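You operate a simulated robot arm through the tools that you are given. There is no shell and no other tool. Be economical: measure what you need, move in short steps, check, and stop when the job is done.

The job below is to be done with a simulated robot arm. You get a single attempt, and the scene is never put back.

JOB
Dryer shows Damp: open its vent, set the chart's heat, rerun, switch off.
Fine: the heat is the chart's for the pot inside; one run, till the screen shows Dry; then dial to Off and wait for Off. The door stays shut, the other pots where they are.

The check looks at the end state, three seconds after you hand in, the way a careful person would. Anything else that was tipped, shoved, dropped, spilled or broken makes it a failure.

ROBOT AND FRAMES
A 6-joint arm with a fingered hand, fixed in place. Base frame: the origin is at the foot of the arm, x ahead of it, y to its left, z up. Readings come in m, rad, newtons and seconds.
With the tool pointing down near the work surface it reaches from about 0.1 to 0.36 m from the base axis. Its first joint turns from -2.007 to 2.007 rad. Payload 4 kg.
The tool frame sits at the grasp point between the pads (the TCP): z along the fingers, y along the line on which they close. The tips reach 0.026 m beyond it. The gripper opens to 0.132 m. The gripper's body begins 0.073 m behind the TCP. The gripper is a hand of 4 fingers: y runs from the thumb to the fingers, the wrist lies at [0, 0, -0.239] in the tool frame, and closing takes about 1.5 s.
Orientation is that of the tool frame in the base frame, as a unit quaternion [w, x, y, z]. With the fingers straight down and closing along the base's y, the tool's x points along the base's -x, its y along +y and its z along -z.

CONTROLS
- The arm moves only by the tool play_rows. Its argument "targets" is one flat list of numbers, 7 for each row, row after row: the closure, from 0 (fully open) to 1 (shut), then the shift along the base's x, y, z in units of 40 mm (1.0 is 40 mm), then the turn, a rotation vector about the base's x, y, z in units of 4 degrees (1.0 is 4 degrees). In form: [claw, dx, dy, dz, wx, wy, wz, claw, dx, dy, dz, wx, wy, wz, ...]. A call has 1 to 10 rows; each row shifts and turns the commanded pose from where the row before left it. A call with a number of a shift or a turn outside -1 to 1 is refused whole. A row lasts 0.2 s, in which the tool goes at most 0.05 m and 0.15 rad; a call with a longer step from one row to the next is refused whole, and so is a gripper value outside its range. A pose out of reach is approached as far as the arm can. The call stops where the force on the tool passes 40 N (or 10 N more than at its start, if that is more) or the arm is blocked; 0.2 s more then pass. Each finger travels about 0.153 m/s and halts on what it meets, pressing with about 33 N; the grip force reading is that of the motor and also rises with nothing between the fingers. The clock runs only during rows and for 0.2 s after the last one: add rows that do not move to give the fingers time. It gives the time, the measured TCP pose, the force on the tool (base axes), the opening and the grip force at its end, in the units of the frame above (readings bear some noise), with the torque about the TCP (base axes, N m) and any sound that the robot's microphone picked up, and new pictures: "pictures" is both (left out), scene, wrist or none.
- Cameras (640 x 400 px; columns grow to the right, rows downward): "scene" is fixed at [0.049, 0.6514, 1.5352]; the picture's right is [-0.74, -0.67, 0.00], its down [-0.23, 0.26, -0.94] and it looks along [0.63, -0.69, -0.35] (base axes); focal length 355 px, centre (320, 200). "wrist" rides on the gripper at [0.068, 0.002, -0.097] in the tool frame; the picture's right is [-0.03, 1.00, 0.00], its down [-0.82, -0.02, -0.58] and it looks along [-0.58, -0.01, 0.82] (tool axes); focal length 270 px, centre (320, 200). There is no depth. A picture from a camera that has moved, and an enlarged one, comes with that camera's place and axes in the base frame and with its lens.
- raise_lower(by): slides the trunk up (or, below 0, down) by that many m; the arm rides with it, the base frame stays. It gives what a move gives, with no picture.
- set_grasp(shape): the hand has 4 fingers and takes this shape, open, in about a second: jaw (thumb against the fingers, like two jaws); tri (thumb and two fingers); tip (a fingertip pinch); poke (one finger out to press); point (the index stretched); flat (the hand flat); cup (the hand cupped); fist (a fist). The gripper value then closes the fingers along that shape, each until it touches; the sizes above hold for jaw. It gives what a move gives, with no picture.
- close_up(camera, box): a new picture of the part [left, top, right, bottom] of that camera's present view, enlarged. It takes no simulated time.
- job_done(): hands the job in; it is judged then, once.

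Work in short steps. Places have to be worked out from the pictures, the camera data and where the tool is seen: move nearer, look again, correct. Check each grasp and each placing, and mend what went wrong. You have 120 turns and 200 pictures in all, those below and enlarged ones among them. Open the gripper and draw the arm clear of the work before you hand the job in, unless the task says otherwise; then end with one line.

The tools are called after ">>>" as a command line: name --argument value ..., lists and objects as JSON in quotes. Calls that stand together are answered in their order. play_rows: Moves the arm, as the interface text tells. Its arguments: {"type":"object","properties":{"targets":{"type":"array","items":{"type":"number"}},"pictures":{"type":"string","enum":["both","scene","wrist","none"]}},"required":["targets"]} The other tools are called the same way: raise_lower (by) slides the trunk up or down; set_grasp (shape) gives the hand a shape; close_up (camera, box) takes an enlarged picture of a part of a camera's view; job_done () hands the job in.

At the start:

```text
t: 0.0
ee_pos: [0.4092, 0.0052, 1.398]
orientation: [0.0, 0.0, 1.0, 0.0]
wrist_force: [0.0, 1.0, 0.4]
moment: [0.02, -0.02, -0.02]
width: 0.1321
finger_force: 0.0
shape: jaw
trunk travel left (down, up): [-0.925, 0.065]
```

scene: 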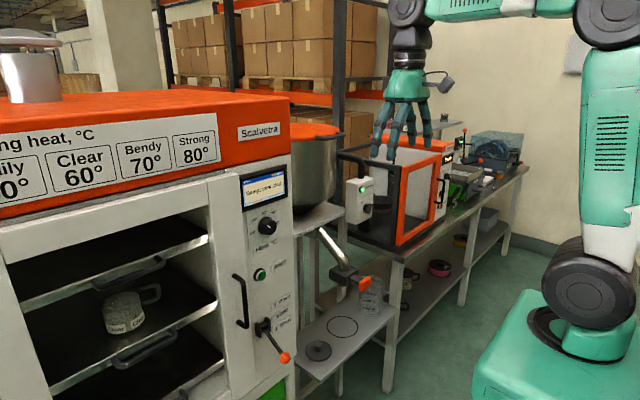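
wrist: 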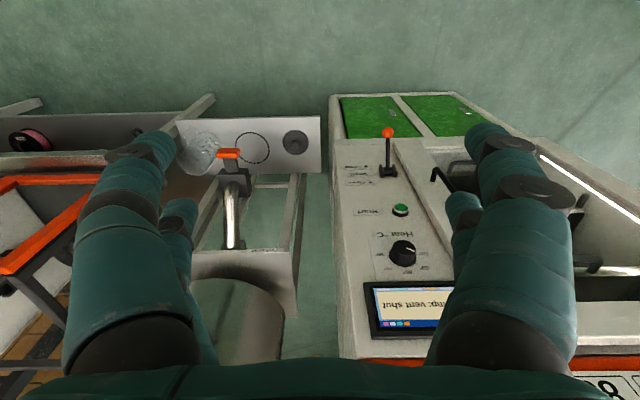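

I'll first read the screen, chart, panel and pot tag with close-ups.

>>> close_up --camera "scene" --box '[220, 150, 310, 380]'

>>> close_up --camera "scene" --box '[80, 270, 180, 350]'

>>> close_up --camera "scene" --box '[0, 90, 300, 220]'

>>> close_up --camera "wrist" --box '[320, 100, 480, 350]'

```text
1.74 times, centred on (265, 265) of scene
camera zoom: at [0.049, 0.6514, 1.5352], right [-0.74, -0.67, 0.0], down [-0.23, 0.26, -0.94], along [0.63, -0.69, -0.35], focal length 618 px, centre (416, 87)
```

zoom: 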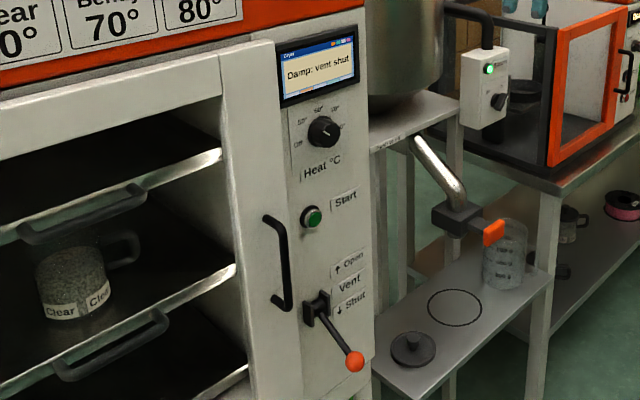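

```text
5.00 times, centred on (130, 310) of scene
camera zoom: at [0.049, 0.6514, 1.5352], right [-0.74, -0.67, 0.0], down [-0.23, 0.26, -0.94], along [0.63, -0.69, -0.35], focal length 1777 px, centre (1270, -350)
```

zoom: 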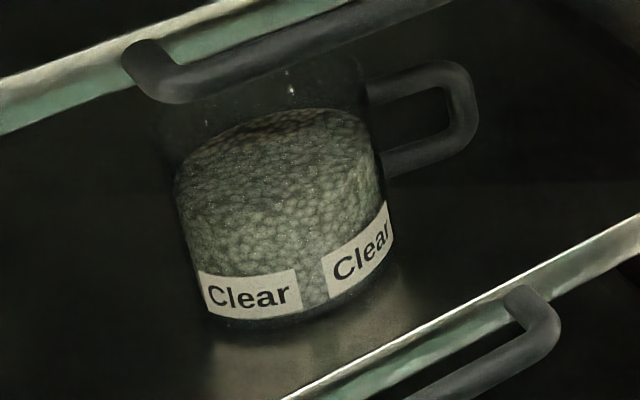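

```text
2.13 times, centred on (150, 155) of scene
camera zoom: at [0.049, 0.6514, 1.5352], right [-0.74, -0.67, 0.0], down [-0.23, 0.26, -0.94], along [0.63, -0.69, -0.35], focal length 758 px, centre (683, 296)
```

zoom: 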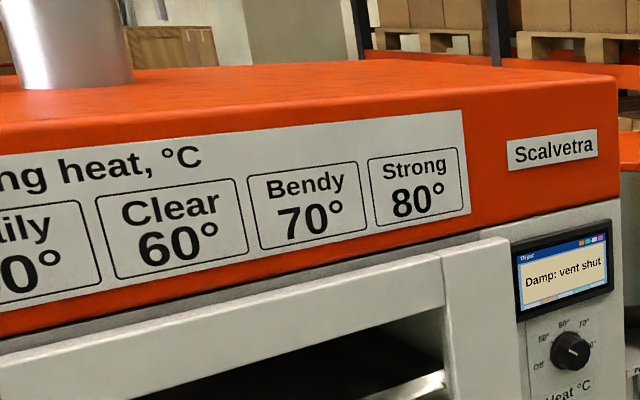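

```text
1.60 times, centred on (400, 225) of wrist
camera zoom: at [0.3409, 0.0072, 1.4932], right [0.03, 1.0, 0.0], down [0.82, -0.02, 0.58], along [0.58, -0.01, -0.82], focal length 432 px, centre (192, 160)
```

zoom: 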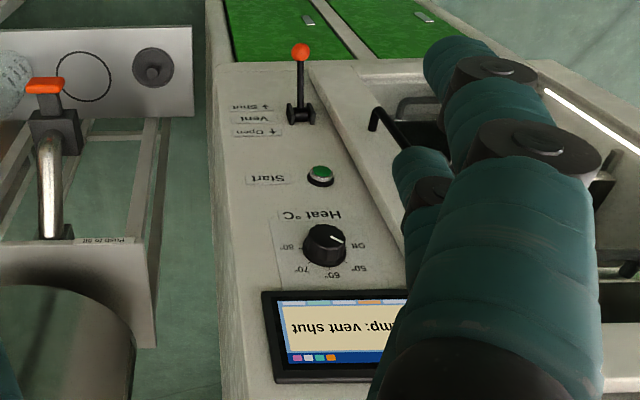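

The pot is tagged Clear, so the heat is 60°. The dial sits at Off now and the vent lever is down (Shut). From both views I place the screen at (0.69, 0.14, 1.26), dial at (0.69, 0.145, 1.164), Start at (0.695, 0.172, 1.034), lever pivot at (0.69, 0.177, 0.88) and lever ball at (0.61, 0.179, 0.818). I begin turning the tool to point forward.

>>> play_rows --targets '[0, 0.1, 0, 0, 0, -1, 0, 0, 0.1, 0, 0, 0, -1, 0, 0, 0.1, 0, 0, 0, -1, 0, 0, 0.1, 0, 0, 0, -1, 0, 0, 0.1, 0, 0, 0, -1, 0, 0, 0.1, 0, 0, 0, -1, 0, 0, 0.1, 0, 0, 0, -1, 0, 0, 0.1, 0, 0, 0, -1, 0, 0, 0.1, 0, 0, 0, -1, 0, 0, 0.1, 0, 0, 0, -1, 0]' --pictures "scene"

```text
t: 2.2
ee_pos: [0.4485, 0.0042, 1.3975]
orientation: [0.342, 0.0, 0.94, 0.001]
wrist_force: [0.3, 0.5, -0.2]
moment: [0.0, 0.0, -0.05]
width: 0.1318
finger_force: 0.0
shape: jaw
trunk travel left (down, up): [-0.925, 0.065]
```

scene: 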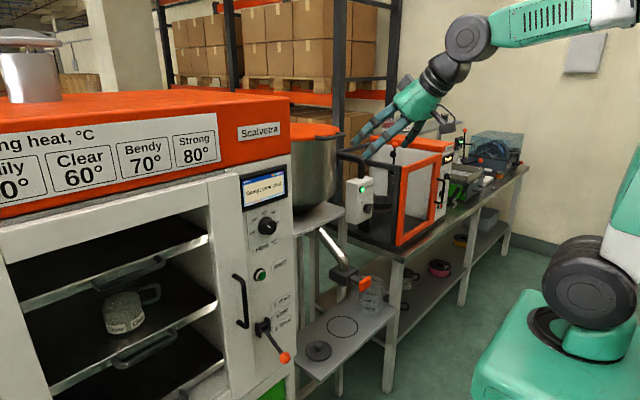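

Turning as expected; I continue to horizontal.

>>> play_rows --targets '[0, 0.1, 0, 0, 0, -1, 0, 0, 0.1, 0, 0, 0, -1, 0, 0, 0.1, 0, 0, 0, -1, 0, 0, 0.1, 0, 0, 0, -1, 0, 0, 0.1, 0, 0, 0, -1, 0, 0, 0.1, 0, 0, 0, -1, 0, 0, 0.1, 0, 0, 0, -1, 0, 0, 0.1, 0, 0, 0, -1, 0, 0, 0.1, 0, 0, 0, -1, 0, 0, 0.1, 0, 0, 0, -1, 0]' --pictures "none"

>>> play_rows --targets '[0.2, 0.1, 0, 0, 0, -1, 0, 0.4, 0.1, 0, 0, 0, -1, 0, 0.45, 0, 0, 0, 0, -0.5, 0, 0.45, 0, 0.5, 0, 0, 0, 0, 0.45, 0, 0.5, 0, 0, 0, 0, 0.45, 0, 0.5, 0, 0, 0, 0, 0.45, 0, 0.5, 0, 0, 0, 0]' --pictures "both"

```text
t: 4.4
ee_pos: [0.4905, 0.0125, 1.3964]
orientation: [0.621, -0.009, 0.783, 0.01]
wrist_force: [-0.1, 0.0, 0.8]
moment: [-0.01, 0.0, 0.02]
width: 0.1321
finger_force: 0.0
shape: jaw
out of reach, approached as far as the arm can: row 4, 6
trunk travel left (down, up): [-0.925, 0.065]
```

```text
t: 6.0
ee_pos: [0.5016, 0.0912, 1.3984]
orientation: [0.687, -0.01, 0.726, 0.01]
wrist_force: [0.1, 0.5, 0.0]
moment: [0.0, 0.03, 0.01]
width: 0.0733
finger_force: 0.0
shape: jaw
out of reach, approached as far as the arm can: row 3
trunk travel left (down, up): [-0.925, 0.065]
camera wrist: at [0.4019, 0.0908, 1.3362], right [-0.03, 1.0, 0.03], down [-0.53, -0.04, 0.85], along [0.85, 0.01, 0.53], focal length 270 px, centre (320, 200)
```

scene: 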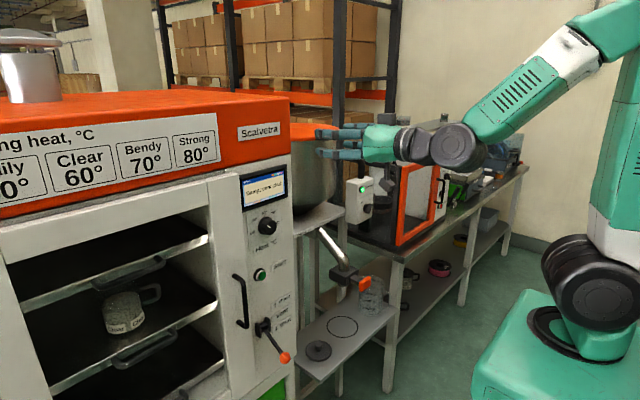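
wrist: 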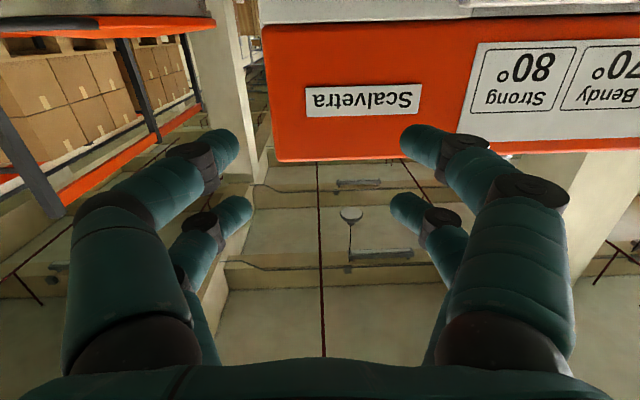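

Tool points forward at (0.50, 0.09, 1.40), clear of everything ahead. I lower the trunk 0.5 m along this free column.

>>> raise_lower --by -0.5

>>> play_rows --targets '[0.45, 0, 0.5, 0, 0, 0, 0, 0.45, 0, 0.5, 0, 0, 0, 0]' --pictures "both"

```text
refused: -0.5 is not a number from -0.4 to 0.4
```

```text
t: 6.6
ee_pos: [0.5016, 0.1319, 1.3992]
orientation: [0.686, -0.01, 0.727, 0.009]
wrist_force: [-0.5, -0.9, 0.1]
moment: [-0.02, -0.06, 0.01]
width: 0.0731
finger_force: 0.2
shape: jaw
trunk travel left (down, up): [-0.925, 0.065]
camera wrist: at [0.4015, 0.1308, 1.3365], right [-0.03, 1.0, 0.02], down [-0.53, -0.03, 0.85], along [0.85, 0.01, 0.53], focal length 270 px, centre (320, 200)
```

scene: 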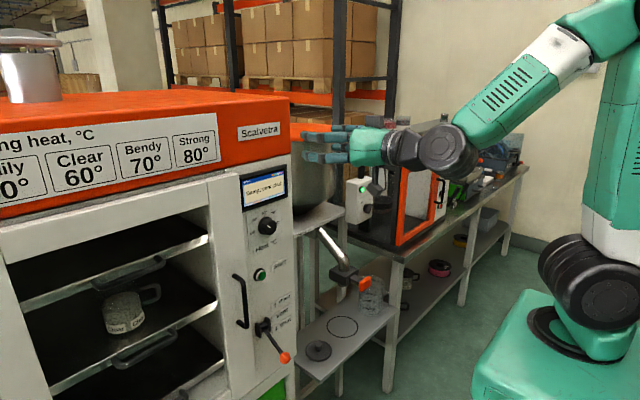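
wrist: 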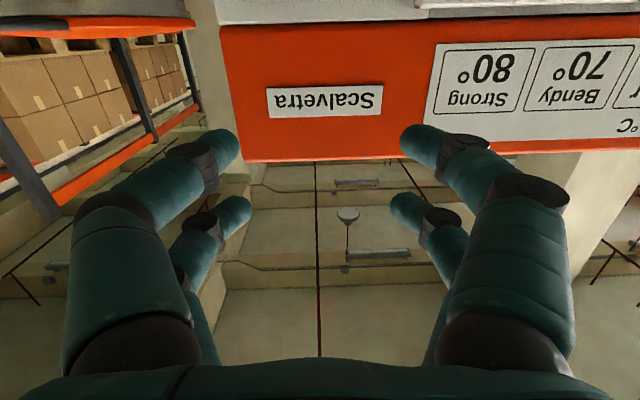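

The limit is 0.4 m per call, so I lower 0.35 m and look.

>>> raise_lower --by -0.35

>>> play_rows --targets '[0.45, 0, 0.5, 0, 0, 0, 0]' --pictures "both"

```text
t: 10.0
ee_pos: [0.5013, 0.1319, 1.05]
orientation: [0.687, -0.01, 0.726, 0.01]
wrist_force: [-0.2, 0.3, -0.6]
moment: [0.02, -0.01, 0.01]
width: 0.0731
finger_force: 0.1
shape: jaw
trunk travel left (down, up): [-0.575, 0.415]
```

```text
t: 10.4
ee_pos: [0.5011, 0.1519, 1.0494]
orientation: [0.687, -0.009, 0.726, 0.01]
wrist_force: [-0.3, 0.5, -0.5]
moment: [0.0, -0.01, -0.02]
width: 0.073
finger_force: 0.0
shape: jaw
trunk travel left (down, up): [-0.575, 0.415]
camera wrist: at [0.4013, 0.1504, 0.9868], right [-0.02, 1.0, 0.03], down [-0.53, -0.04, 0.85], along [0.85, 0.01, 0.53], focal length 270 px, centre (320, 200)
```

scene: 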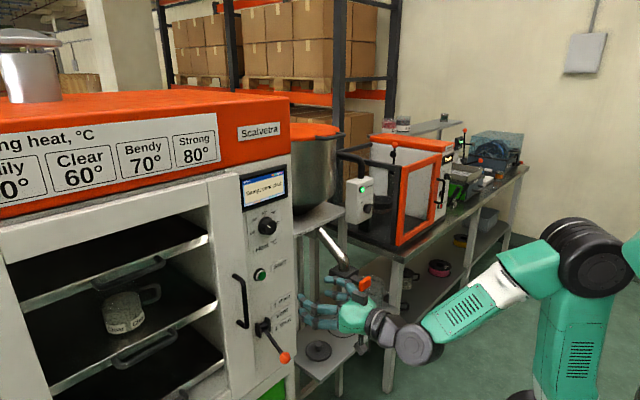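
wrist: 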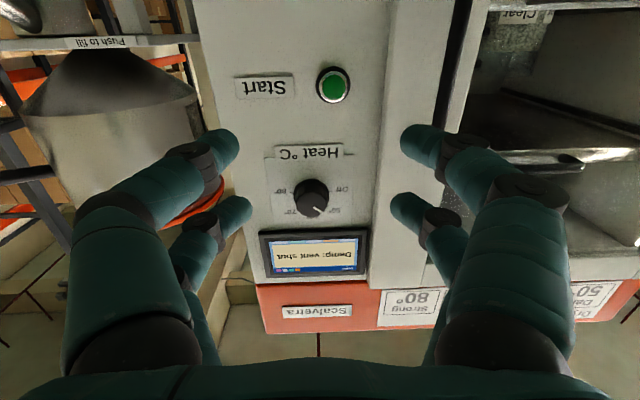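

I check the dial's pointer and the lever close up.

>>> close_up --camera "wrist" --box '[250, 130, 380, 280]'

>>> raise_lower --by -0.2

>>> play_rows --targets '[0.45, 0, 0.6, 0, 0, 0, 0]' --pictures "both"

```text
2.67 times, centred on (315, 205) of wrist
camera zoom: at [0.4013, 0.1504, 0.9868], right [-0.02, 1.0, 0.03], down [-0.53, -0.04, 0.85], along [0.85, 0.01, 0.53], focal length 721 px, centre (333, 187)
```

zoom: 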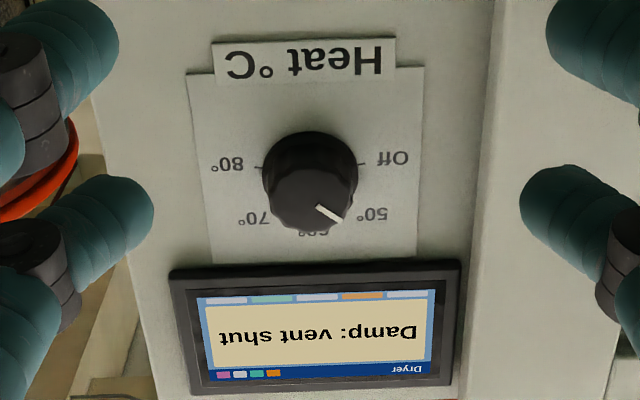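

```text
t: 12.6
ee_pos: [0.5025, 0.151, 0.8496]
orientation: [0.687, -0.01, 0.727, 0.009]
wrist_force: [0.2, -0.1, -0.8]
moment: [0.0, -0.01, 0.01]
width: 0.073
finger_force: 0.1
shape: jaw
trunk travel left (down, up): [-0.375, 0.615]
```

```text
t: 13.0
ee_pos: [0.5007, 0.1744, 0.8506]
orientation: [0.687, -0.01, 0.726, 0.01]
wrist_force: [0.3, 0.1, 0.1]
moment: [0.02, -0.03, 0.02]
width: 0.0731
finger_force: 0.0
shape: jaw
trunk travel left (down, up): [-0.375, 0.615]
camera wrist: at [0.4008, 0.1745, 0.7869], right [-0.03, 1.0, 0.03], down [-0.53, -0.04, 0.85], along [0.85, 0.01, 0.53], focal length 270 px, centre (320, 200)
```

scene: 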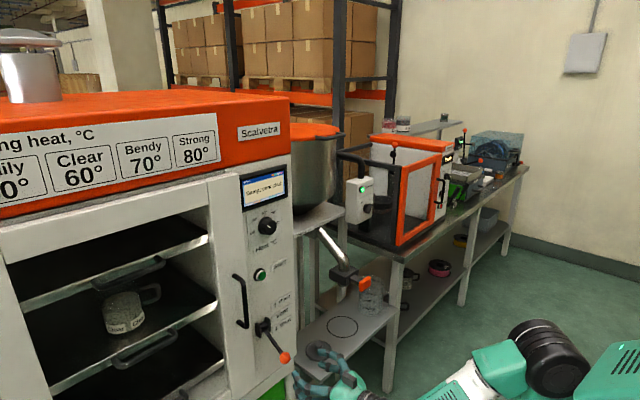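
wrist: 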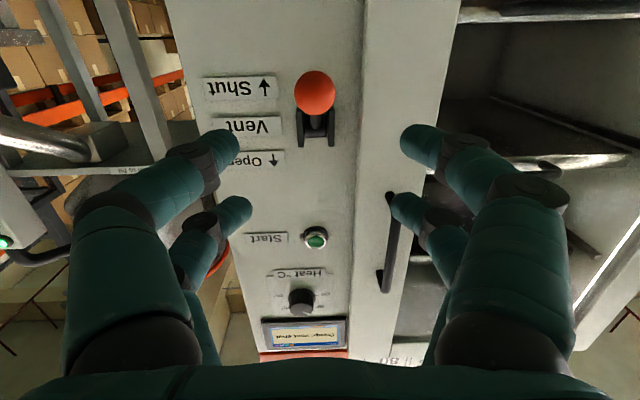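

The dial sits at 50°, not Off, so 60° is one 45° step clockwise. The ball is at about (0.609, 0.176, 0.823). I drop to its height and advance most of the way.

>>> play_rows --targets '[0.45, 0, 0.03, -0.68, 0, 0, 0, 0.45, 0.5, 0, 0, 0, 0, 0, 0.45, 0.5, 0, 0, 0, 0, 0, 0.45, 0.5, 0, 0, 0, 0, 0, 0.45, 0.5, 0, 0, 0, 0, 0]' --pictures "both"

```text
t: 14.2
ee_pos: [0.5815, 0.1771, 0.822]
orientation: [0.686, -0.009, 0.727, 0.009]
wrist_force: [0.0, -0.3, -0.6]
moment: [0.0, 0.01, -0.02]
width: 0.0731
finger_force: 0.1
shape: jaw
trunk travel left (down, up): [-0.375, 0.615]
camera wrist: at [0.4814, 0.1761, 0.759], right [-0.03, 1.0, 0.03], down [-0.53, -0.04, 0.85], along [0.85, 0.01, 0.53], focal length 270 px, centre (320, 200)
```

scene: 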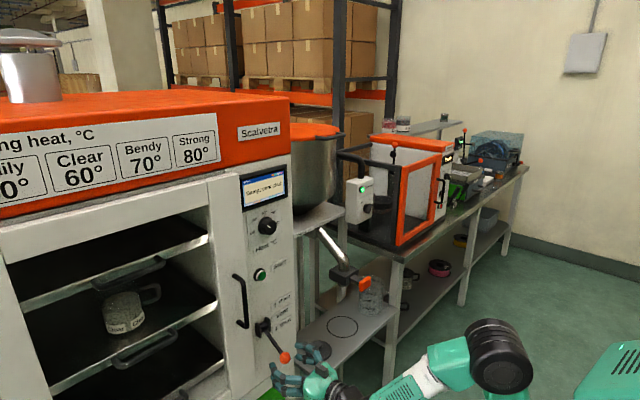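
wrist: 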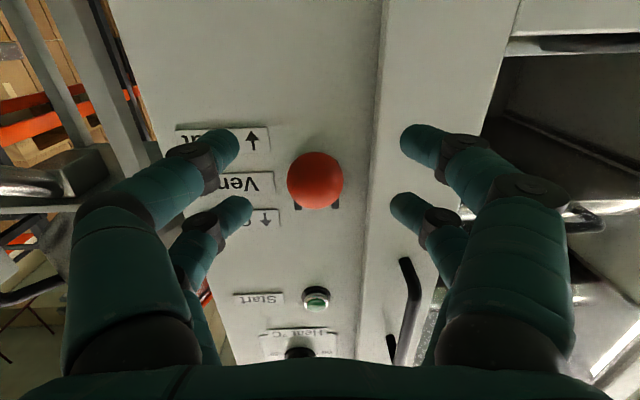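

The ball lies centred between the fingers. I advance the last 24 mm and close on it.

>>> play_rows --targets '[0.45, 0.6, 0, 0.05, 0, 0, 0, 0.6, 0, 0, 0, 0, 0, 0, 0.7, 0, 0, 0, 0, 0, 0, 0.8, 0, 0, 0, 0, 0, 0, 0.9, 0, 0, 0, 0, 0, 0, 0.9, 0, 0, 0, 0, 0, 0]' --pictures "both"

```text
t: 15.6
ee_pos: [0.6054, 0.1776, 0.8233]
orientation: [0.688, -0.01, 0.726, 0.01]
wrist_force: [0.7, 0.1, -0.7]
moment: [-0.01, 0.02, -0.01]
width: 0.0137
finger_force: 0.1
shape: jaw
trunk travel left (down, up): [-0.375, 0.615]
camera wrist: at [0.5059, 0.1761, 0.7612], right [-0.03, 1.0, 0.03], down [-0.53, -0.04, 0.85], along [0.85, 0.01, 0.53], focal length 270 px, centre (320, 200)
```

scene: 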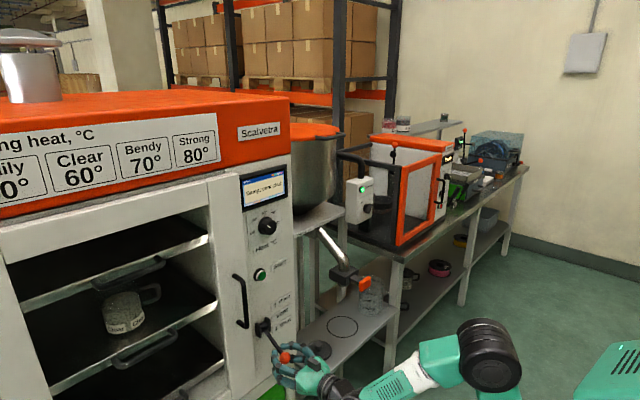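
wrist: 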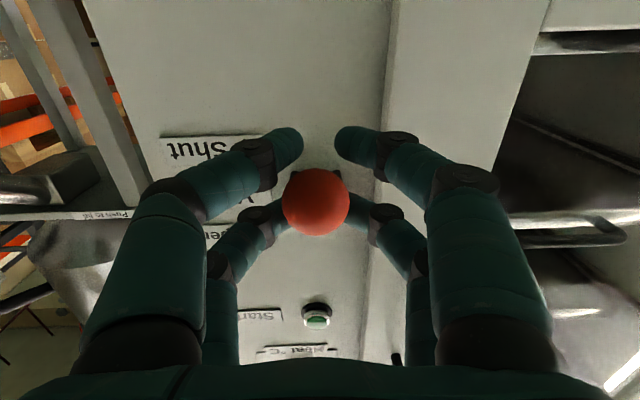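

The ball is caged between upper and lower finger pairs. I lift it along its arc about the pivot (±33°).

>>> play_rows --targets '[0.9, -0.228, 0, 0.435, 0, 0, 0, 0.9, -0.138, 0, 0.468, 0, 0, 0, 0.9, -0.048, 0, 0.488, 0, 0, 0, 0.9, 0.048, 0, 0.488, 0, 0, 0, 0.9, 0.138, 0, 0.468, 0, 0, 0, 0.9, 0.228, 0, 0.435, 0, 0, 0]' --pictures "both"

```text
t: 17.0
ee_pos: [0.6061, 0.177, 0.9367]
orientation: [0.687, -0.01, 0.727, 0.01]
wrist_force: [-0.4, -0.2, -0.5]
moment: [-0.02, -0.02, 0.0]
width: 0.0137
finger_force: 0.0
shape: jaw
trunk travel left (down, up): [-0.375, 0.615]
camera wrist: at [0.506, 0.1753, 0.8727], right [-0.03, 1.0, 0.03], down [-0.53, -0.04, 0.85], along [0.85, 0.01, 0.53], focal length 270 px, centre (320, 200)
```

scene: 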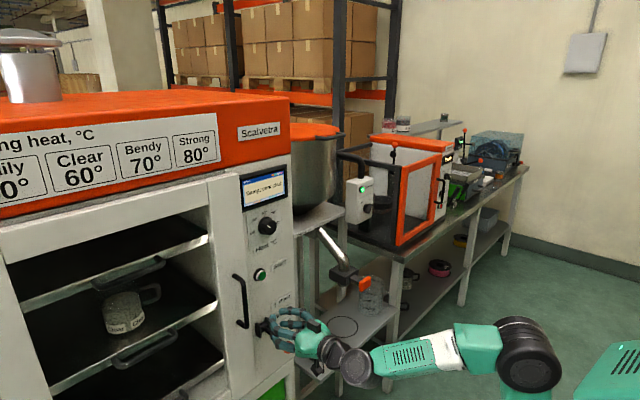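
wrist: 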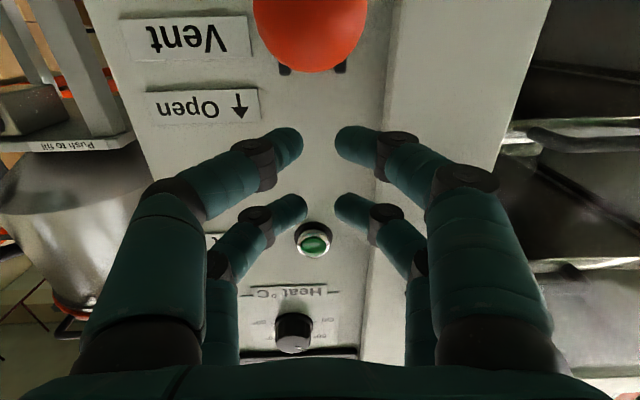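

The ball slipped between the fingers at half travel; it's now near (0.589, 0.176, 0.869). I back out, go below it, shut the fingers fully and will push up from beneath.

>>> play_rows --targets '[0.9, -1, 0, 0, 0, 0, 0, 0.9, -1, 0, 0, 0, 0, 0, 1, -0.2, 0, -1, 0, 0, 0, 1, 0, 0, -1, 0, 0, 0, 1, 0, 0, -1, 0, 0, 0, 1, 0, 0, -0.3, 0, 0, 0]' --pictures "both"

```text
t: 18.4
ee_pos: [0.5173, 0.1771, 0.805]
orientation: [0.687, -0.009, 0.727, 0.009]
wrist_force: [-0.7, 0.4, 0.5]
moment: [0.03, -0.03, 0.02]
width: 0.0
finger_force: 32.9
shape: jaw
trunk travel left (down, up): [-0.375, 0.615]
camera wrist: at [0.4173, 0.176, 0.7416], right [-0.03, 1.0, 0.03], down [-0.53, -0.04, 0.85], along [0.85, 0.01, 0.53], focal length 270 px, centre (320, 200)
```

scene: 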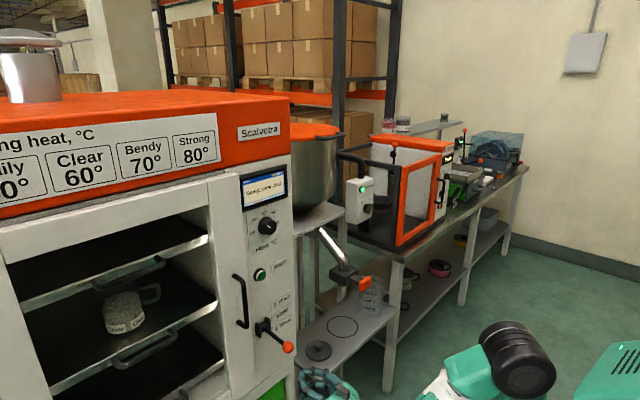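
wrist: 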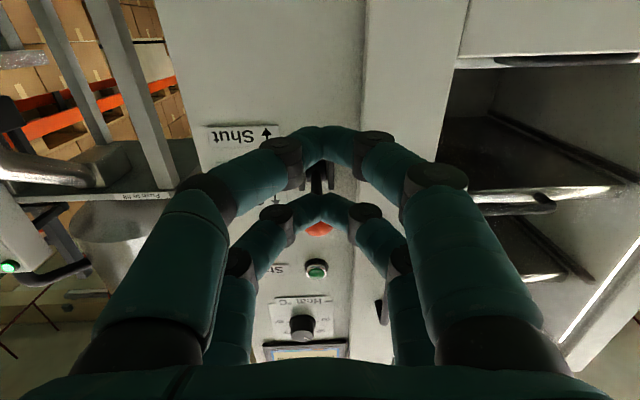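

The closed hand is below the ball. I slide it under (TCP x ≈ 0.59) and then raise gently.

>>> play_rows --targets '[1, 0.9, 0, 0, 0, 0, 0, 1, 0.9, 0, 0, 0, 0, 0, 1, 0, 0, 0.5, 0, 0, 0, 1, 0, 0, 0.5, 0, 0, 0, 1, 0, 0, 0.5, 0, 0, 0]' --pictures "both"

```text
t: 19.6
ee_pos: [0.5896, 0.1776, 0.8633]
orientation: [0.686, -0.01, 0.727, 0.009]
wrist_force: [1.7, -1.1, -1.6]
moment: [0.03, 0.02, -0.04]
width: 0.0
finger_force: 33.6
shape: jaw
trunk travel left (down, up): [-0.375, 0.615]
camera wrist: at [0.4895, 0.1757, 0.8014], right [-0.03, 1.0, 0.03], down [-0.53, -0.04, 0.85], along [0.85, 0.01, 0.53], focal length 270 px, centre (320, 200)
```

scene: 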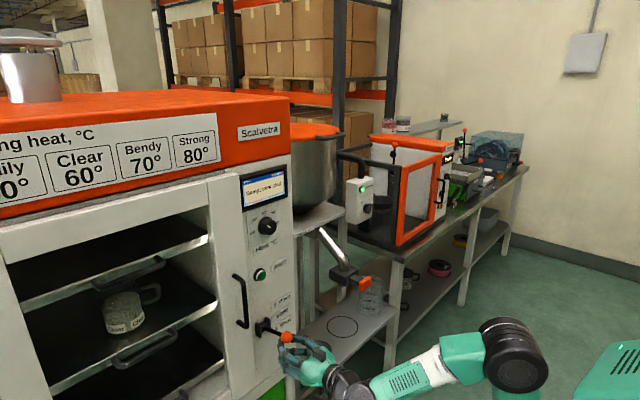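
wrist: 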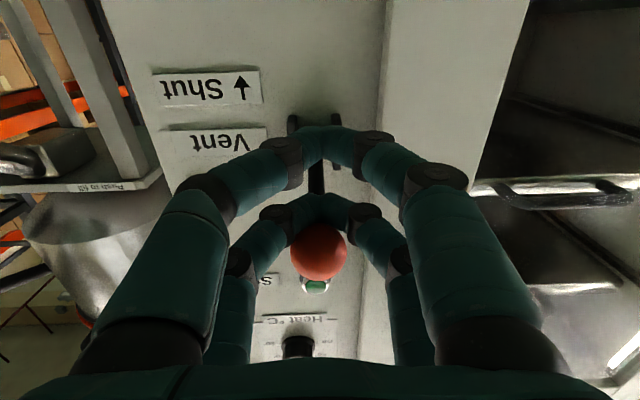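

The ball is riding up on the fingers, now above level. I keep raising with slight advance.

>>> play_rows --targets '[1, 0.1, 0, 0.4, 0, 0, 0, 1, 0.1, 0, 0.4, 0, 0, 0, 1, 0.1, 0, 0.3, 0, 0, 0]' --pictures "both"

```text
t: 20.3
ee_pos: [0.5971, 0.1772, 0.8865]
orientation: [0.676, -0.013, 0.737, 0.01]
wrist_force: [-4.2, 1.0, -7.4]
moment: [-0.03, 0.11, 0.03]
width: 0.0
finger_force: 32.7
shape: jaw
trunk travel left (down, up): [-0.375, 0.615]
stopped in row 3: the force on the tool passed its limit at 51 N (the readings are from after the stop); the commanded pose is now the measured one
camera wrist: at [0.4954, 0.1765, 0.8268], right [-0.03, 1.0, 0.02], down [-0.51, -0.03, 0.86], along [0.86, 0.01, 0.51], focal length 270 px, centre (320, 200)
```

scene: 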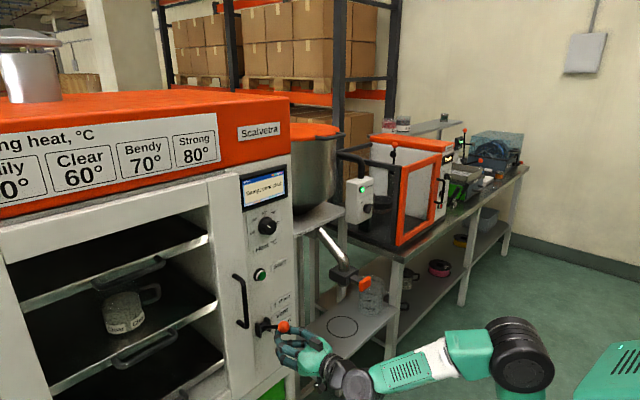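
wrist: 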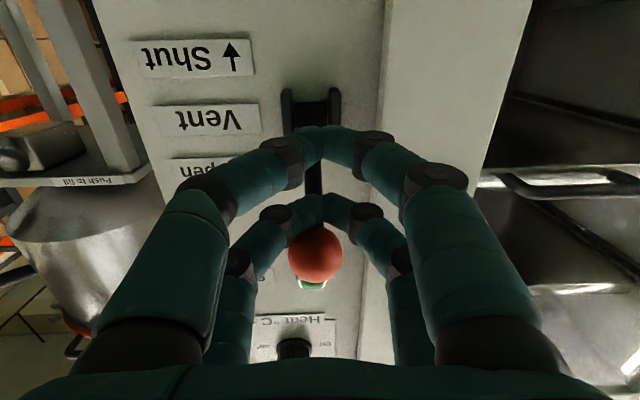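

The push met a firm stop, with the lever about 28–30° up. I check the screen.

>>> close_up --camera "scene" --box '[220, 160, 310, 220]'

>>> close_up --camera "scene" --box '[230, 280, 330, 360]'

```text
6.67 times, centred on (265, 190) of scene
camera zoom: at [0.049, 0.6514, 1.5352], right [-0.74, -0.67, 0.0], down [-0.23, 0.26, -0.94], along [0.63, -0.69, -0.35], focal length 2369 px, centre (687, 267)
```

zoom: 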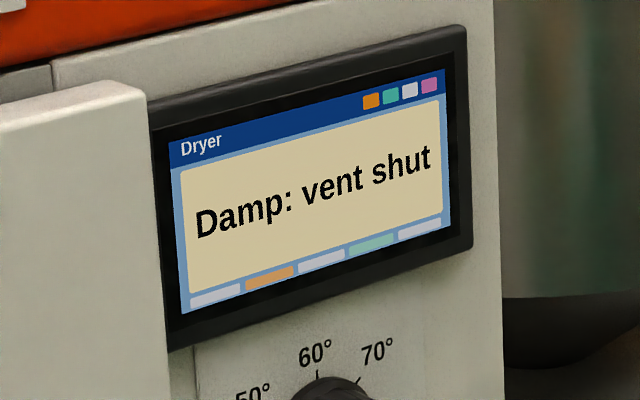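

```text
5.00 times, centred on (280, 320) of scene
camera zoom: at [0.049, 0.6514, 1.5352], right [-0.74, -0.67, 0.0], down [-0.23, 0.26, -0.94], along [0.63, -0.69, -0.35], focal length 1777 px, centre (520, -400)
```

zoom: 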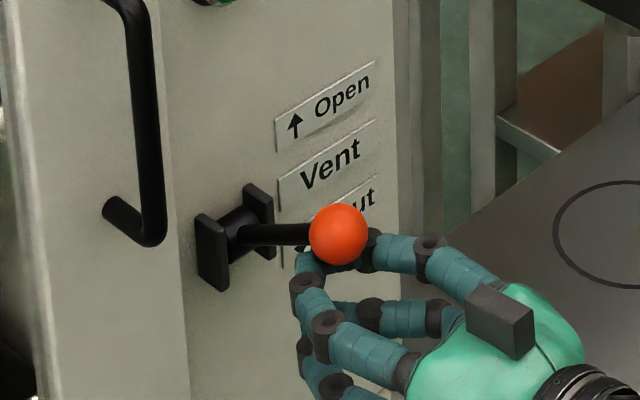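

By both views the lever is ~27° up while it began ~34° down, so it may be short of its stop. I press up again in tiny steps.

>>> play_rows --targets '[1, 0, 0, 0.1, 0, 0, 0, 1, 0.05, 0, 0.15, 0, 0, 0, 1, 0.05, 0, 0.15, 0, 0, 0, 1, 0.05, 0, 0.15, 0, 0, 0]' --pictures "wrist"

>>> close_up --camera "scene" --box '[220, 160, 330, 360]'

```text
t: 20.9
ee_pos: [0.5974, 0.1785, 0.8867]
orientation: [0.67, -0.013, 0.742, 0.009]
wrist_force: [-4.9, 0.5, -7.0]
moment: [-0.01, 0.09, -0.01]
width: 0.0003
finger_force: 33.0
shape: jaw
trunk travel left (down, up): [-0.375, 0.615]
stopped in row 2: the force on the tool passed its limit at 45 N (the readings are from after the stop); the commanded pose is now the measured one
camera wrist: at [0.4947, 0.1762, 0.8288], right [-0.03, 1.0, 0.02], down [-0.49, -0.03, 0.87], along [0.87, 0.02, 0.49], focal length 270 px, centre (320, 200)
```

wrist: 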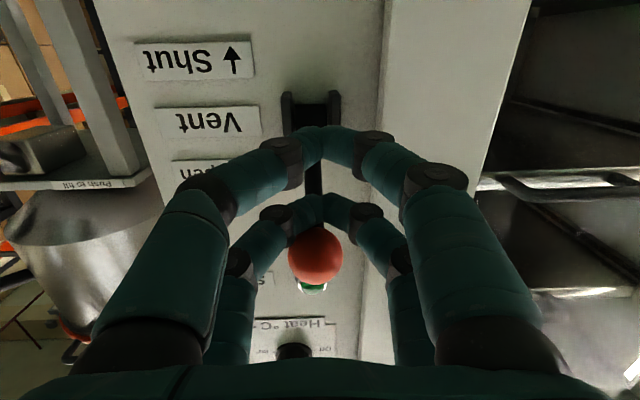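

```text
2.00 times, centred on (275, 260) of scene
camera zoom: at [0.049, 0.6514, 1.5352], right [-0.74, -0.67, 0.0], down [-0.23, 0.26, -0.94], along [0.63, -0.69, -0.35], focal length 711 px, centre (410, 80)
```

zoom: 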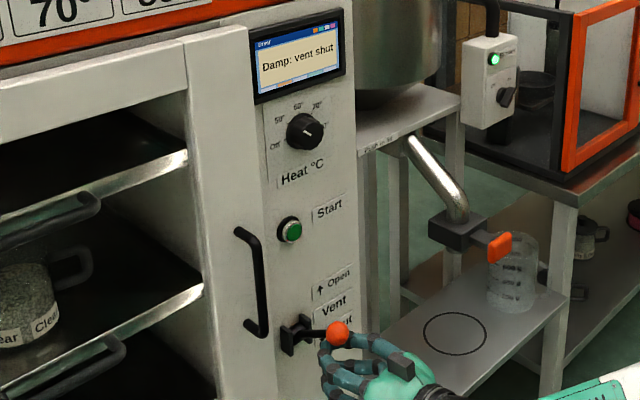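

Firm stop again at the same height, so this is the lever's end. I lower the hand, back away, and check the lever stays up; also check the dial mark.

>>> play_rows --targets '[1, 0, 0, -0.5, 0, 0, 0, 1, 0, 0, -0.8, 0, 0, 0, 1, -1, 0, -0.2, 0, -0.5, 0, 1, -1, 0, 0, 0, -0.6, 0]' --pictures "wrist"

>>> close_up --camera "scene" --box '[240, 205, 300, 245]'

>>> close_up --camera "scene" --box '[230, 280, 330, 360]'

```text
t: 21.9
ee_pos: [0.5186, 0.1777, 0.8287]
orientation: [0.699, -0.014, 0.715, 0.01]
wrist_force: [0.5, -0.2, -0.5]
moment: [0.02, -0.01, -0.03]
width: 0.0
finger_force: 33.0
shape: jaw
trunk travel left (down, up): [-0.375, 0.615]
camera wrist: at [0.4208, 0.1758, 0.7618], right [-0.03, 1.0, 0.02], down [-0.56, -0.03, 0.83], along [0.83, 0.01, 0.56], focal length 270 px, centre (320, 200)
```

wrist: 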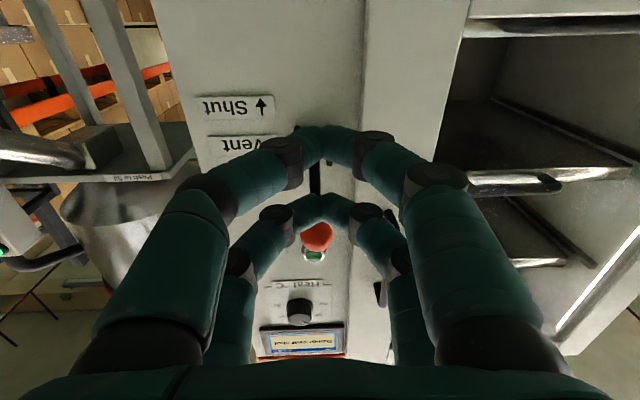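

```text
10.00 times, centred on (270, 225) of scene
camera zoom: at [0.049, 0.6514, 1.5352], right [-0.74, -0.67, 0.0], down [-0.23, 0.26, -0.94], along [0.63, -0.69, -0.35], focal length 3554 px, centre (820, -50)
```

zoom: 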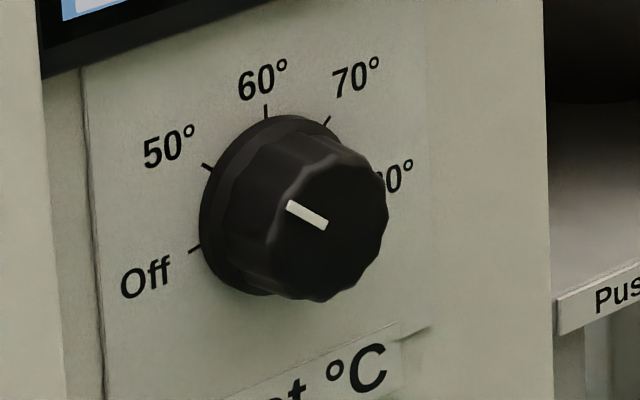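

```text
5.00 times, centred on (280, 320) of scene
camera zoom: at [0.049, 0.6514, 1.5352], right [-0.74, -0.67, 0.0], down [-0.23, 0.26, -0.94], along [0.63, -0.69, -0.35], focal length 1777 px, centre (520, -400)
```

zoom: 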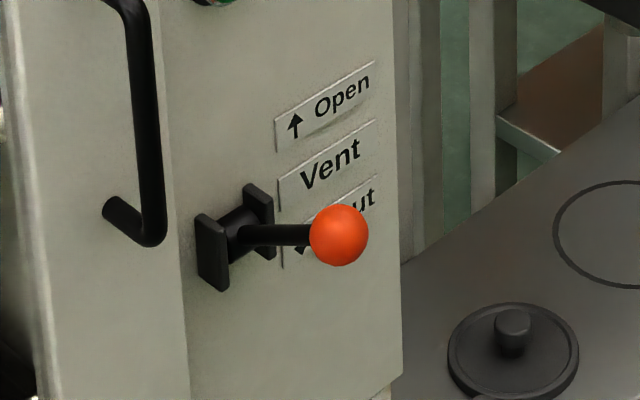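

The lever stays up. To be certain it's fully open, I push once more with only the fingertips under the ball, slightly further back.

>>> play_rows --targets '[1, 0.8, 0, 0, 0, 0, 0, 1, 0.7, 0, 0.2, 0, 0, 0, 1, 0, 0, 0.3, 0, 0, 0, 1, 0, 0, 0.3, 0, 0, 0, 1, 0, 0, 0.2, 0, 0, 0, 1, 0, 0, 0.2, 0, 0, 0, 1, 0, 0, 0.2, 0, 0, 0, 1, 0, 0, 0.2, 0, 0, 0, 1, 0, 0, 0.2, 0, 0, 0]' --pictures "wrist"

>>> close_up --camera "scene" --box '[230, 280, 330, 360]'

```text
t: 24.0
ee_pos: [0.5775, 0.1775, 0.888]
orientation: [0.689, -0.015, 0.724, 0.007]
wrist_force: [-3.1, -0.9, -9.1]
moment: [0.01, 0.14, -0.02]
width: 0.0
finger_force: 33.3
shape: jaw
trunk travel left (down, up): [-0.375, 0.615]
stopped in row 9: the force on the tool passed its limit at 42 N (the readings are from after the stop); the commanded pose is now the measured one
camera wrist: at [0.4778, 0.1752, 0.8248], right [-0.03, 1.0, 0.02], down [-0.54, -0.03, 0.84], along [0.84, 0.02, 0.54], focal length 270 px, centre (320, 200)
```

wrist: 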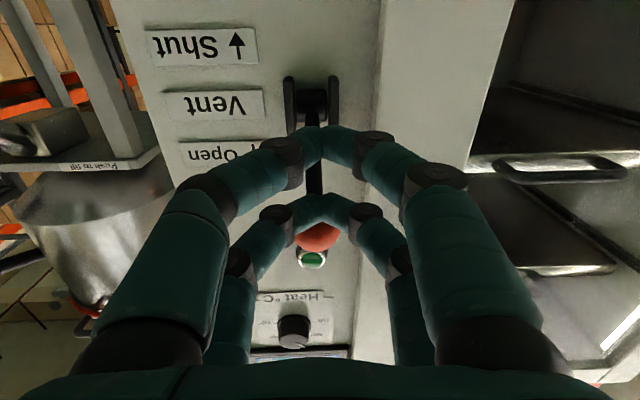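

```text
5.00 times, centred on (280, 320) of scene
camera zoom: at [0.049, 0.6514, 1.5352], right [-0.74, -0.67, 0.0], down [-0.23, 0.26, -0.94], along [0.63, -0.69, -0.35], focal length 1777 px, centre (520, -400)
```

zoom: 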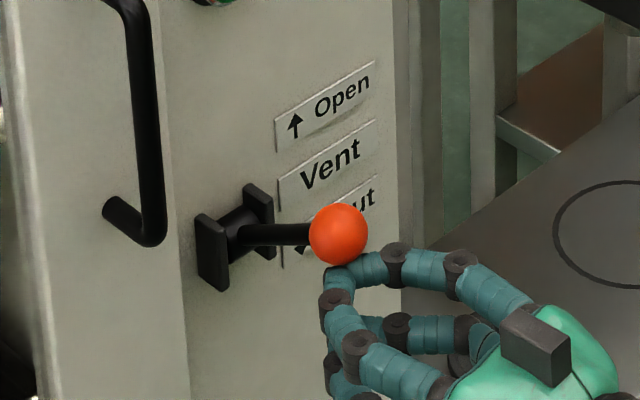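

Same position, firm stop: vent is open. Now I back out and raise the trunk toward the dial's height, opening the hand.

>>> play_rows --targets '[1, 0, 0, -0.7, 0, 0, 0, 1, -1, 0, 0, 0, 0, 0, 0.8, -1, -0.4, 0, 0, -0.5, 0, 0.6, 0, -0.4, 0, 0, 0, 0, 0.45, 0, 0, 0, 0, 0, 0]' --pictures "none"

>>> raise_lower --by 0.3

>>> play_rows --targets '[0.4, 0, 0, 0, 0, 0, 0]' --pictures "both"

```text
t: 25.2
ee_pos: [0.4971, 0.1453, 0.8626]
orientation: [0.704, -0.016, 0.71, 0.009]
wrist_force: [0.5, 0.0, 0.2]
moment: [0.02, 0.01, 0.0]
width: 0.0719
finger_force: 0.1
shape: jaw
trunk travel left (down, up): [-0.375, 0.615]
```

```text
t: 28.2
ee_pos: [0.4987, 0.1446, 1.1635]
orientation: [0.704, -0.015, 0.71, 0.008]
wrist_force: [-0.2, 0.0, -0.8]
moment: [0.0, 0.0, -0.01]
width: 0.0721
finger_force: 0.1
shape: jaw
trunk travel left (down, up): [-0.675, 0.315]
```

```text
t: 28.6
ee_pos: [0.4967, 0.1453, 1.1632]
orientation: [0.703, -0.015, 0.711, 0.007]
wrist_force: [0.2, 0.6, -0.3]
moment: [0.0, -0.02, 0.01]
width: 0.0789
finger_force: 0.0
shape: jaw
trunk travel left (down, up): [-0.675, 0.315]
camera wrist: at [0.401, 0.1438, 1.0953], right [-0.03, 1.0, 0.02], down [-0.57, -0.03, 0.82], along [0.82, 0.02, 0.57], focal length 270 px, centre (320, 200)
```

scene: 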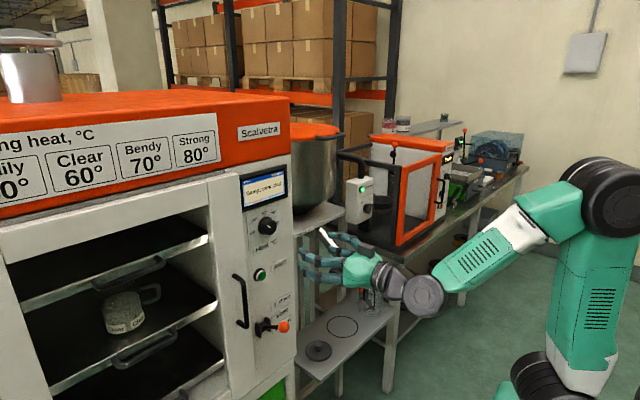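
wrist: 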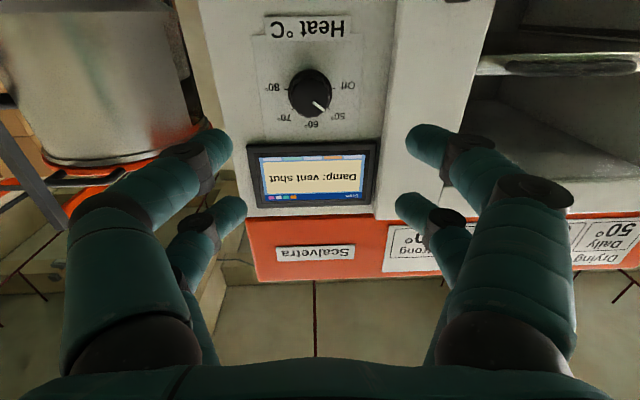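

Dial estimated at (0.68, 0.143, 1.161); the hand is aligned with it. I advance 0.1 m and re-check.

>>> play_rows --targets '[0.4, 0.65, 0, 0, 0, 0, 0, 0.4, 0.65, 0, 0, 0, 0, 0, 0.4, 0.65, 0, 0, 0, 0, 0, 0.4, 0.65, 0, 0, 0, 0, 0]' --pictures "both"

>>> close_up --camera "scene" --box '[240, 190, 330, 260]'

```text
t: 29.6
ee_pos: [0.6023, 0.145, 1.1621]
orientation: [0.704, -0.016, 0.71, 0.008]
wrist_force: [-0.1, 0.1, -0.7]
moment: [-0.02, 0.05, -0.02]
width: 0.0786
finger_force: 0.0
shape: jaw
trunk travel left (down, up): [-0.675, 0.315]
camera wrist: at [0.5049, 0.1436, 1.0949], right [-0.03, 1.0, 0.02], down [-0.57, -0.03, 0.82], along [0.82, 0.02, 0.57], focal length 270 px, centre (320, 200)
```

scene: 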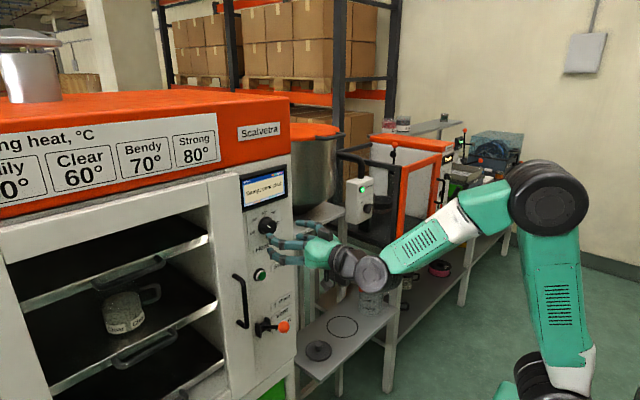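
wrist: 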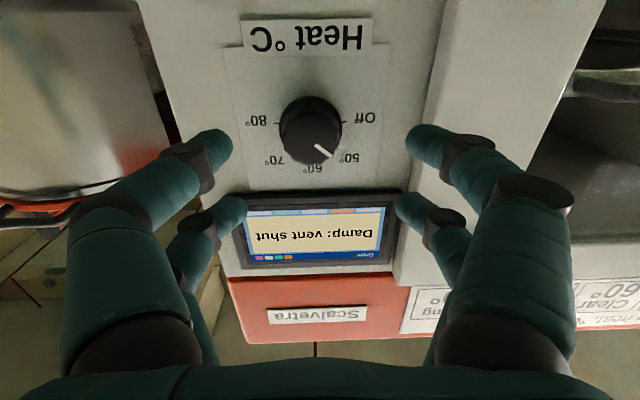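

```text
5.71 times, centred on (285, 225) of scene
camera zoom: at [0.049, 0.6514, 1.5352], right [-0.74, -0.67, 0.0], down [-0.23, 0.26, -0.94], along [0.63, -0.69, -0.35], focal length 2031 px, centre (520, 57)
```

zoom: 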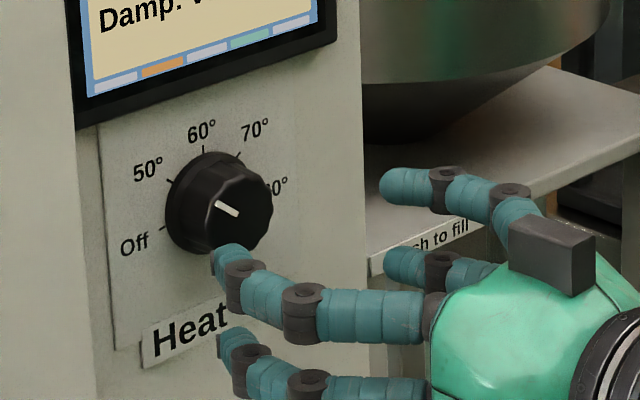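

Aligned within a few mm (dial at about y 0.143, z 1.161). I advance so the tips straddle the knob (TCP x 0.653) and close on it.

>>> play_rows --targets '[0.4, 0.45, -0.05, 0, 0, 0, 0, 0.4, 0.45, 0, 0, 0, 0, 0, 0.4, 0.37, 0, 0, 0, 0, 0]' --pictures "both"

>>> close_up --camera "scene" --box '[240, 190, 330, 260]'

```text
t: 30.4
ee_pos: [0.6533, 0.1442, 1.1627]
orientation: [0.704, -0.014, 0.71, 0.007]
wrist_force: [-0.4, 0.7, 0.9]
moment: [0.03, -0.01, 0.04]
width: 0.0786
finger_force: 0.0
shape: jaw
trunk travel left (down, up): [-0.675, 0.315]
camera wrist: at [0.5553, 0.1416, 1.0949], right [-0.03, 1.0, 0.02], down [-0.57, -0.03, 0.82], along [0.82, 0.02, 0.57], focal length 270 px, centre (320, 200)
```

scene: 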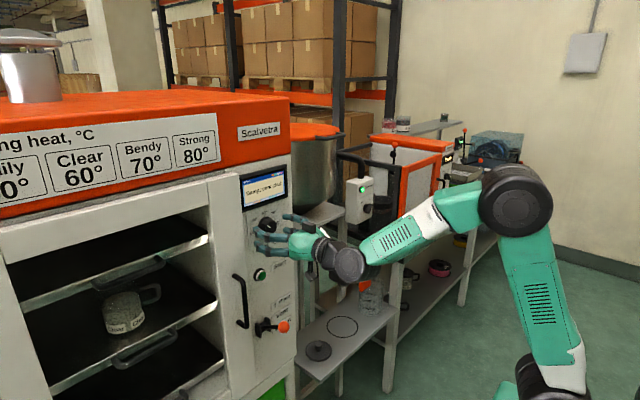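
wrist: 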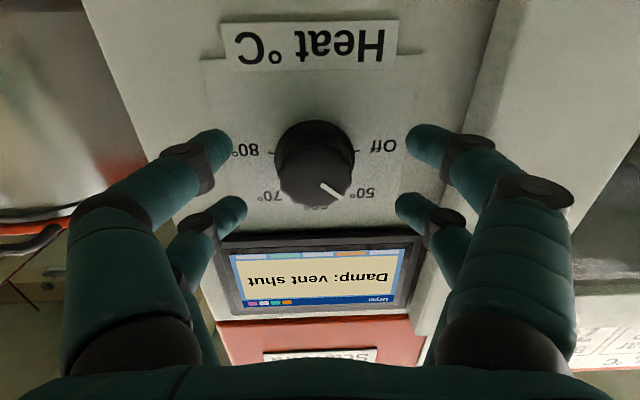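

```text
5.71 times, centred on (285, 225) of scene
camera zoom: at [0.049, 0.6514, 1.5352], right [-0.74, -0.67, 0.0], down [-0.23, 0.26, -0.94], along [0.63, -0.69, -0.35], focal length 2031 px, centre (520, 57)
```

zoom: 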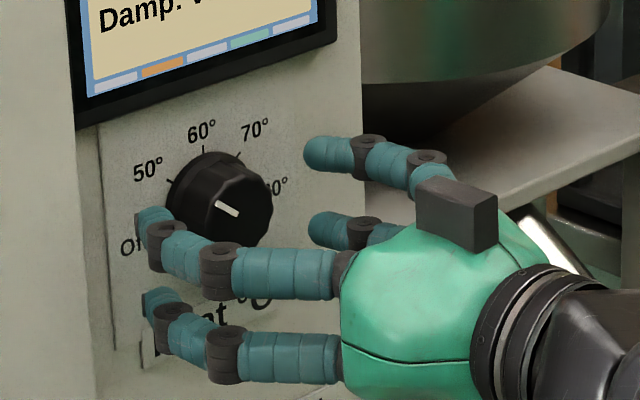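

The knob sits about 5 mm below hand centre in the wrist view. I correct (down 5 mm, y −2 mm, forward 4 mm) and close gently.

>>> play_rows --targets '[0.4, 0.1, -0.05, -0.12, 0, 0, 0, 0.5, 0, 0, 0, 0, 0, 0, 0.6, 0, 0, 0, 0, 0, 0, 0.7, 0, 0, 0, 0, 0, 0, 0.8, 0, 0, 0, 0, 0, 0, 0.8, 0, 0, 0, 0, 0, 0]' --pictures "both"

>>> close_up --camera "scene" --box '[240, 190, 330, 260]'

```text
t: 31.8
ee_pos: [0.6564, 0.1398, 1.1572]
orientation: [0.703, -0.016, 0.71, 0.008]
wrist_force: [-0.3, -1.4, 0.2]
moment: [-0.01, 0.0, 0.0]
width: 0.0276
finger_force: 0.2
shape: jaw
trunk travel left (down, up): [-0.675, 0.315]
camera wrist: at [0.5592, 0.1396, 1.0901], right [-0.03, 1.0, 0.02], down [-0.57, -0.03, 0.82], along [0.82, 0.02, 0.57], focal length 270 px, centre (320, 200)
```

scene: 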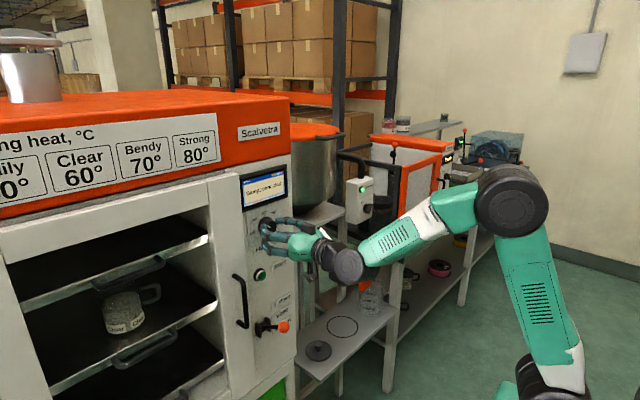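
wrist: 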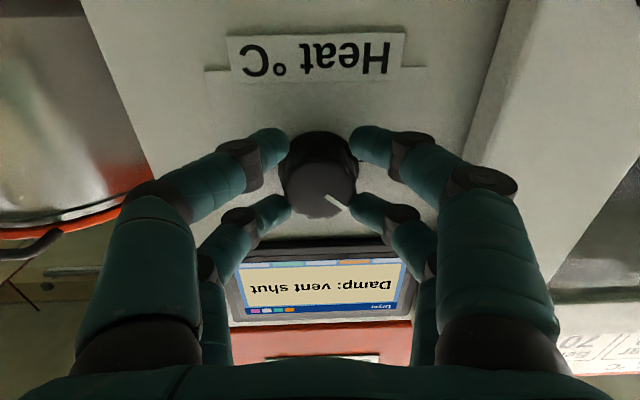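

```text
5.71 times, centred on (285, 225) of scene
camera zoom: at [0.049, 0.6514, 1.5352], right [-0.74, -0.67, 0.0], down [-0.23, 0.26, -0.94], along [0.63, -0.69, -0.35], focal length 2031 px, centre (520, 57)
```

zoom: 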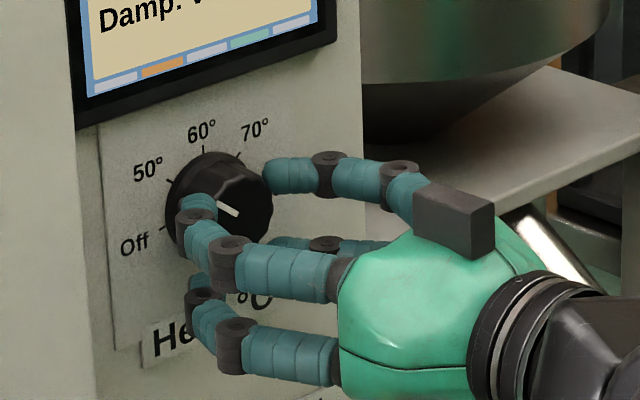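

The four fingers frame the knob nicely; I squeeze fully until they touch.

>>> play_rows --targets '[0.9, 0, 0, 0, 0, 0, 0, 1, 0, 0, 0, 0, 0, 0, 1, 0, 0, 0, 0, 0, 0, 1, 0, 0, 0, 0, 0, 0]' --pictures "wrist"

```text
t: 32.8
ee_pos: [0.6574, 0.1414, 1.1598]
orientation: [0.704, -0.015, 0.71, 0.007]
wrist_force: [6.0, 0.9, 8.0]
moment: [-0.03, -0.08, -0.02]
width: 0.0003
finger_force: 32.8
shape: jaw
trunk travel left (down, up): [-0.675, 0.315]
camera wrist: at [0.5597, 0.1396, 1.091], right [-0.03, 1.0, 0.02], down [-0.57, -0.03, 0.82], along [0.82, 0.02, 0.57], focal length 270 px, centre (320, 200)
```

wrist: 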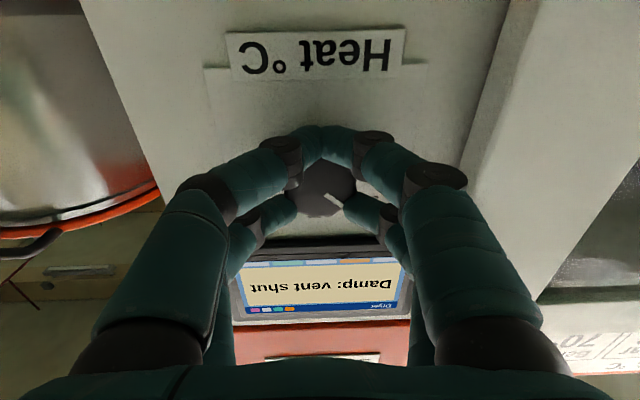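

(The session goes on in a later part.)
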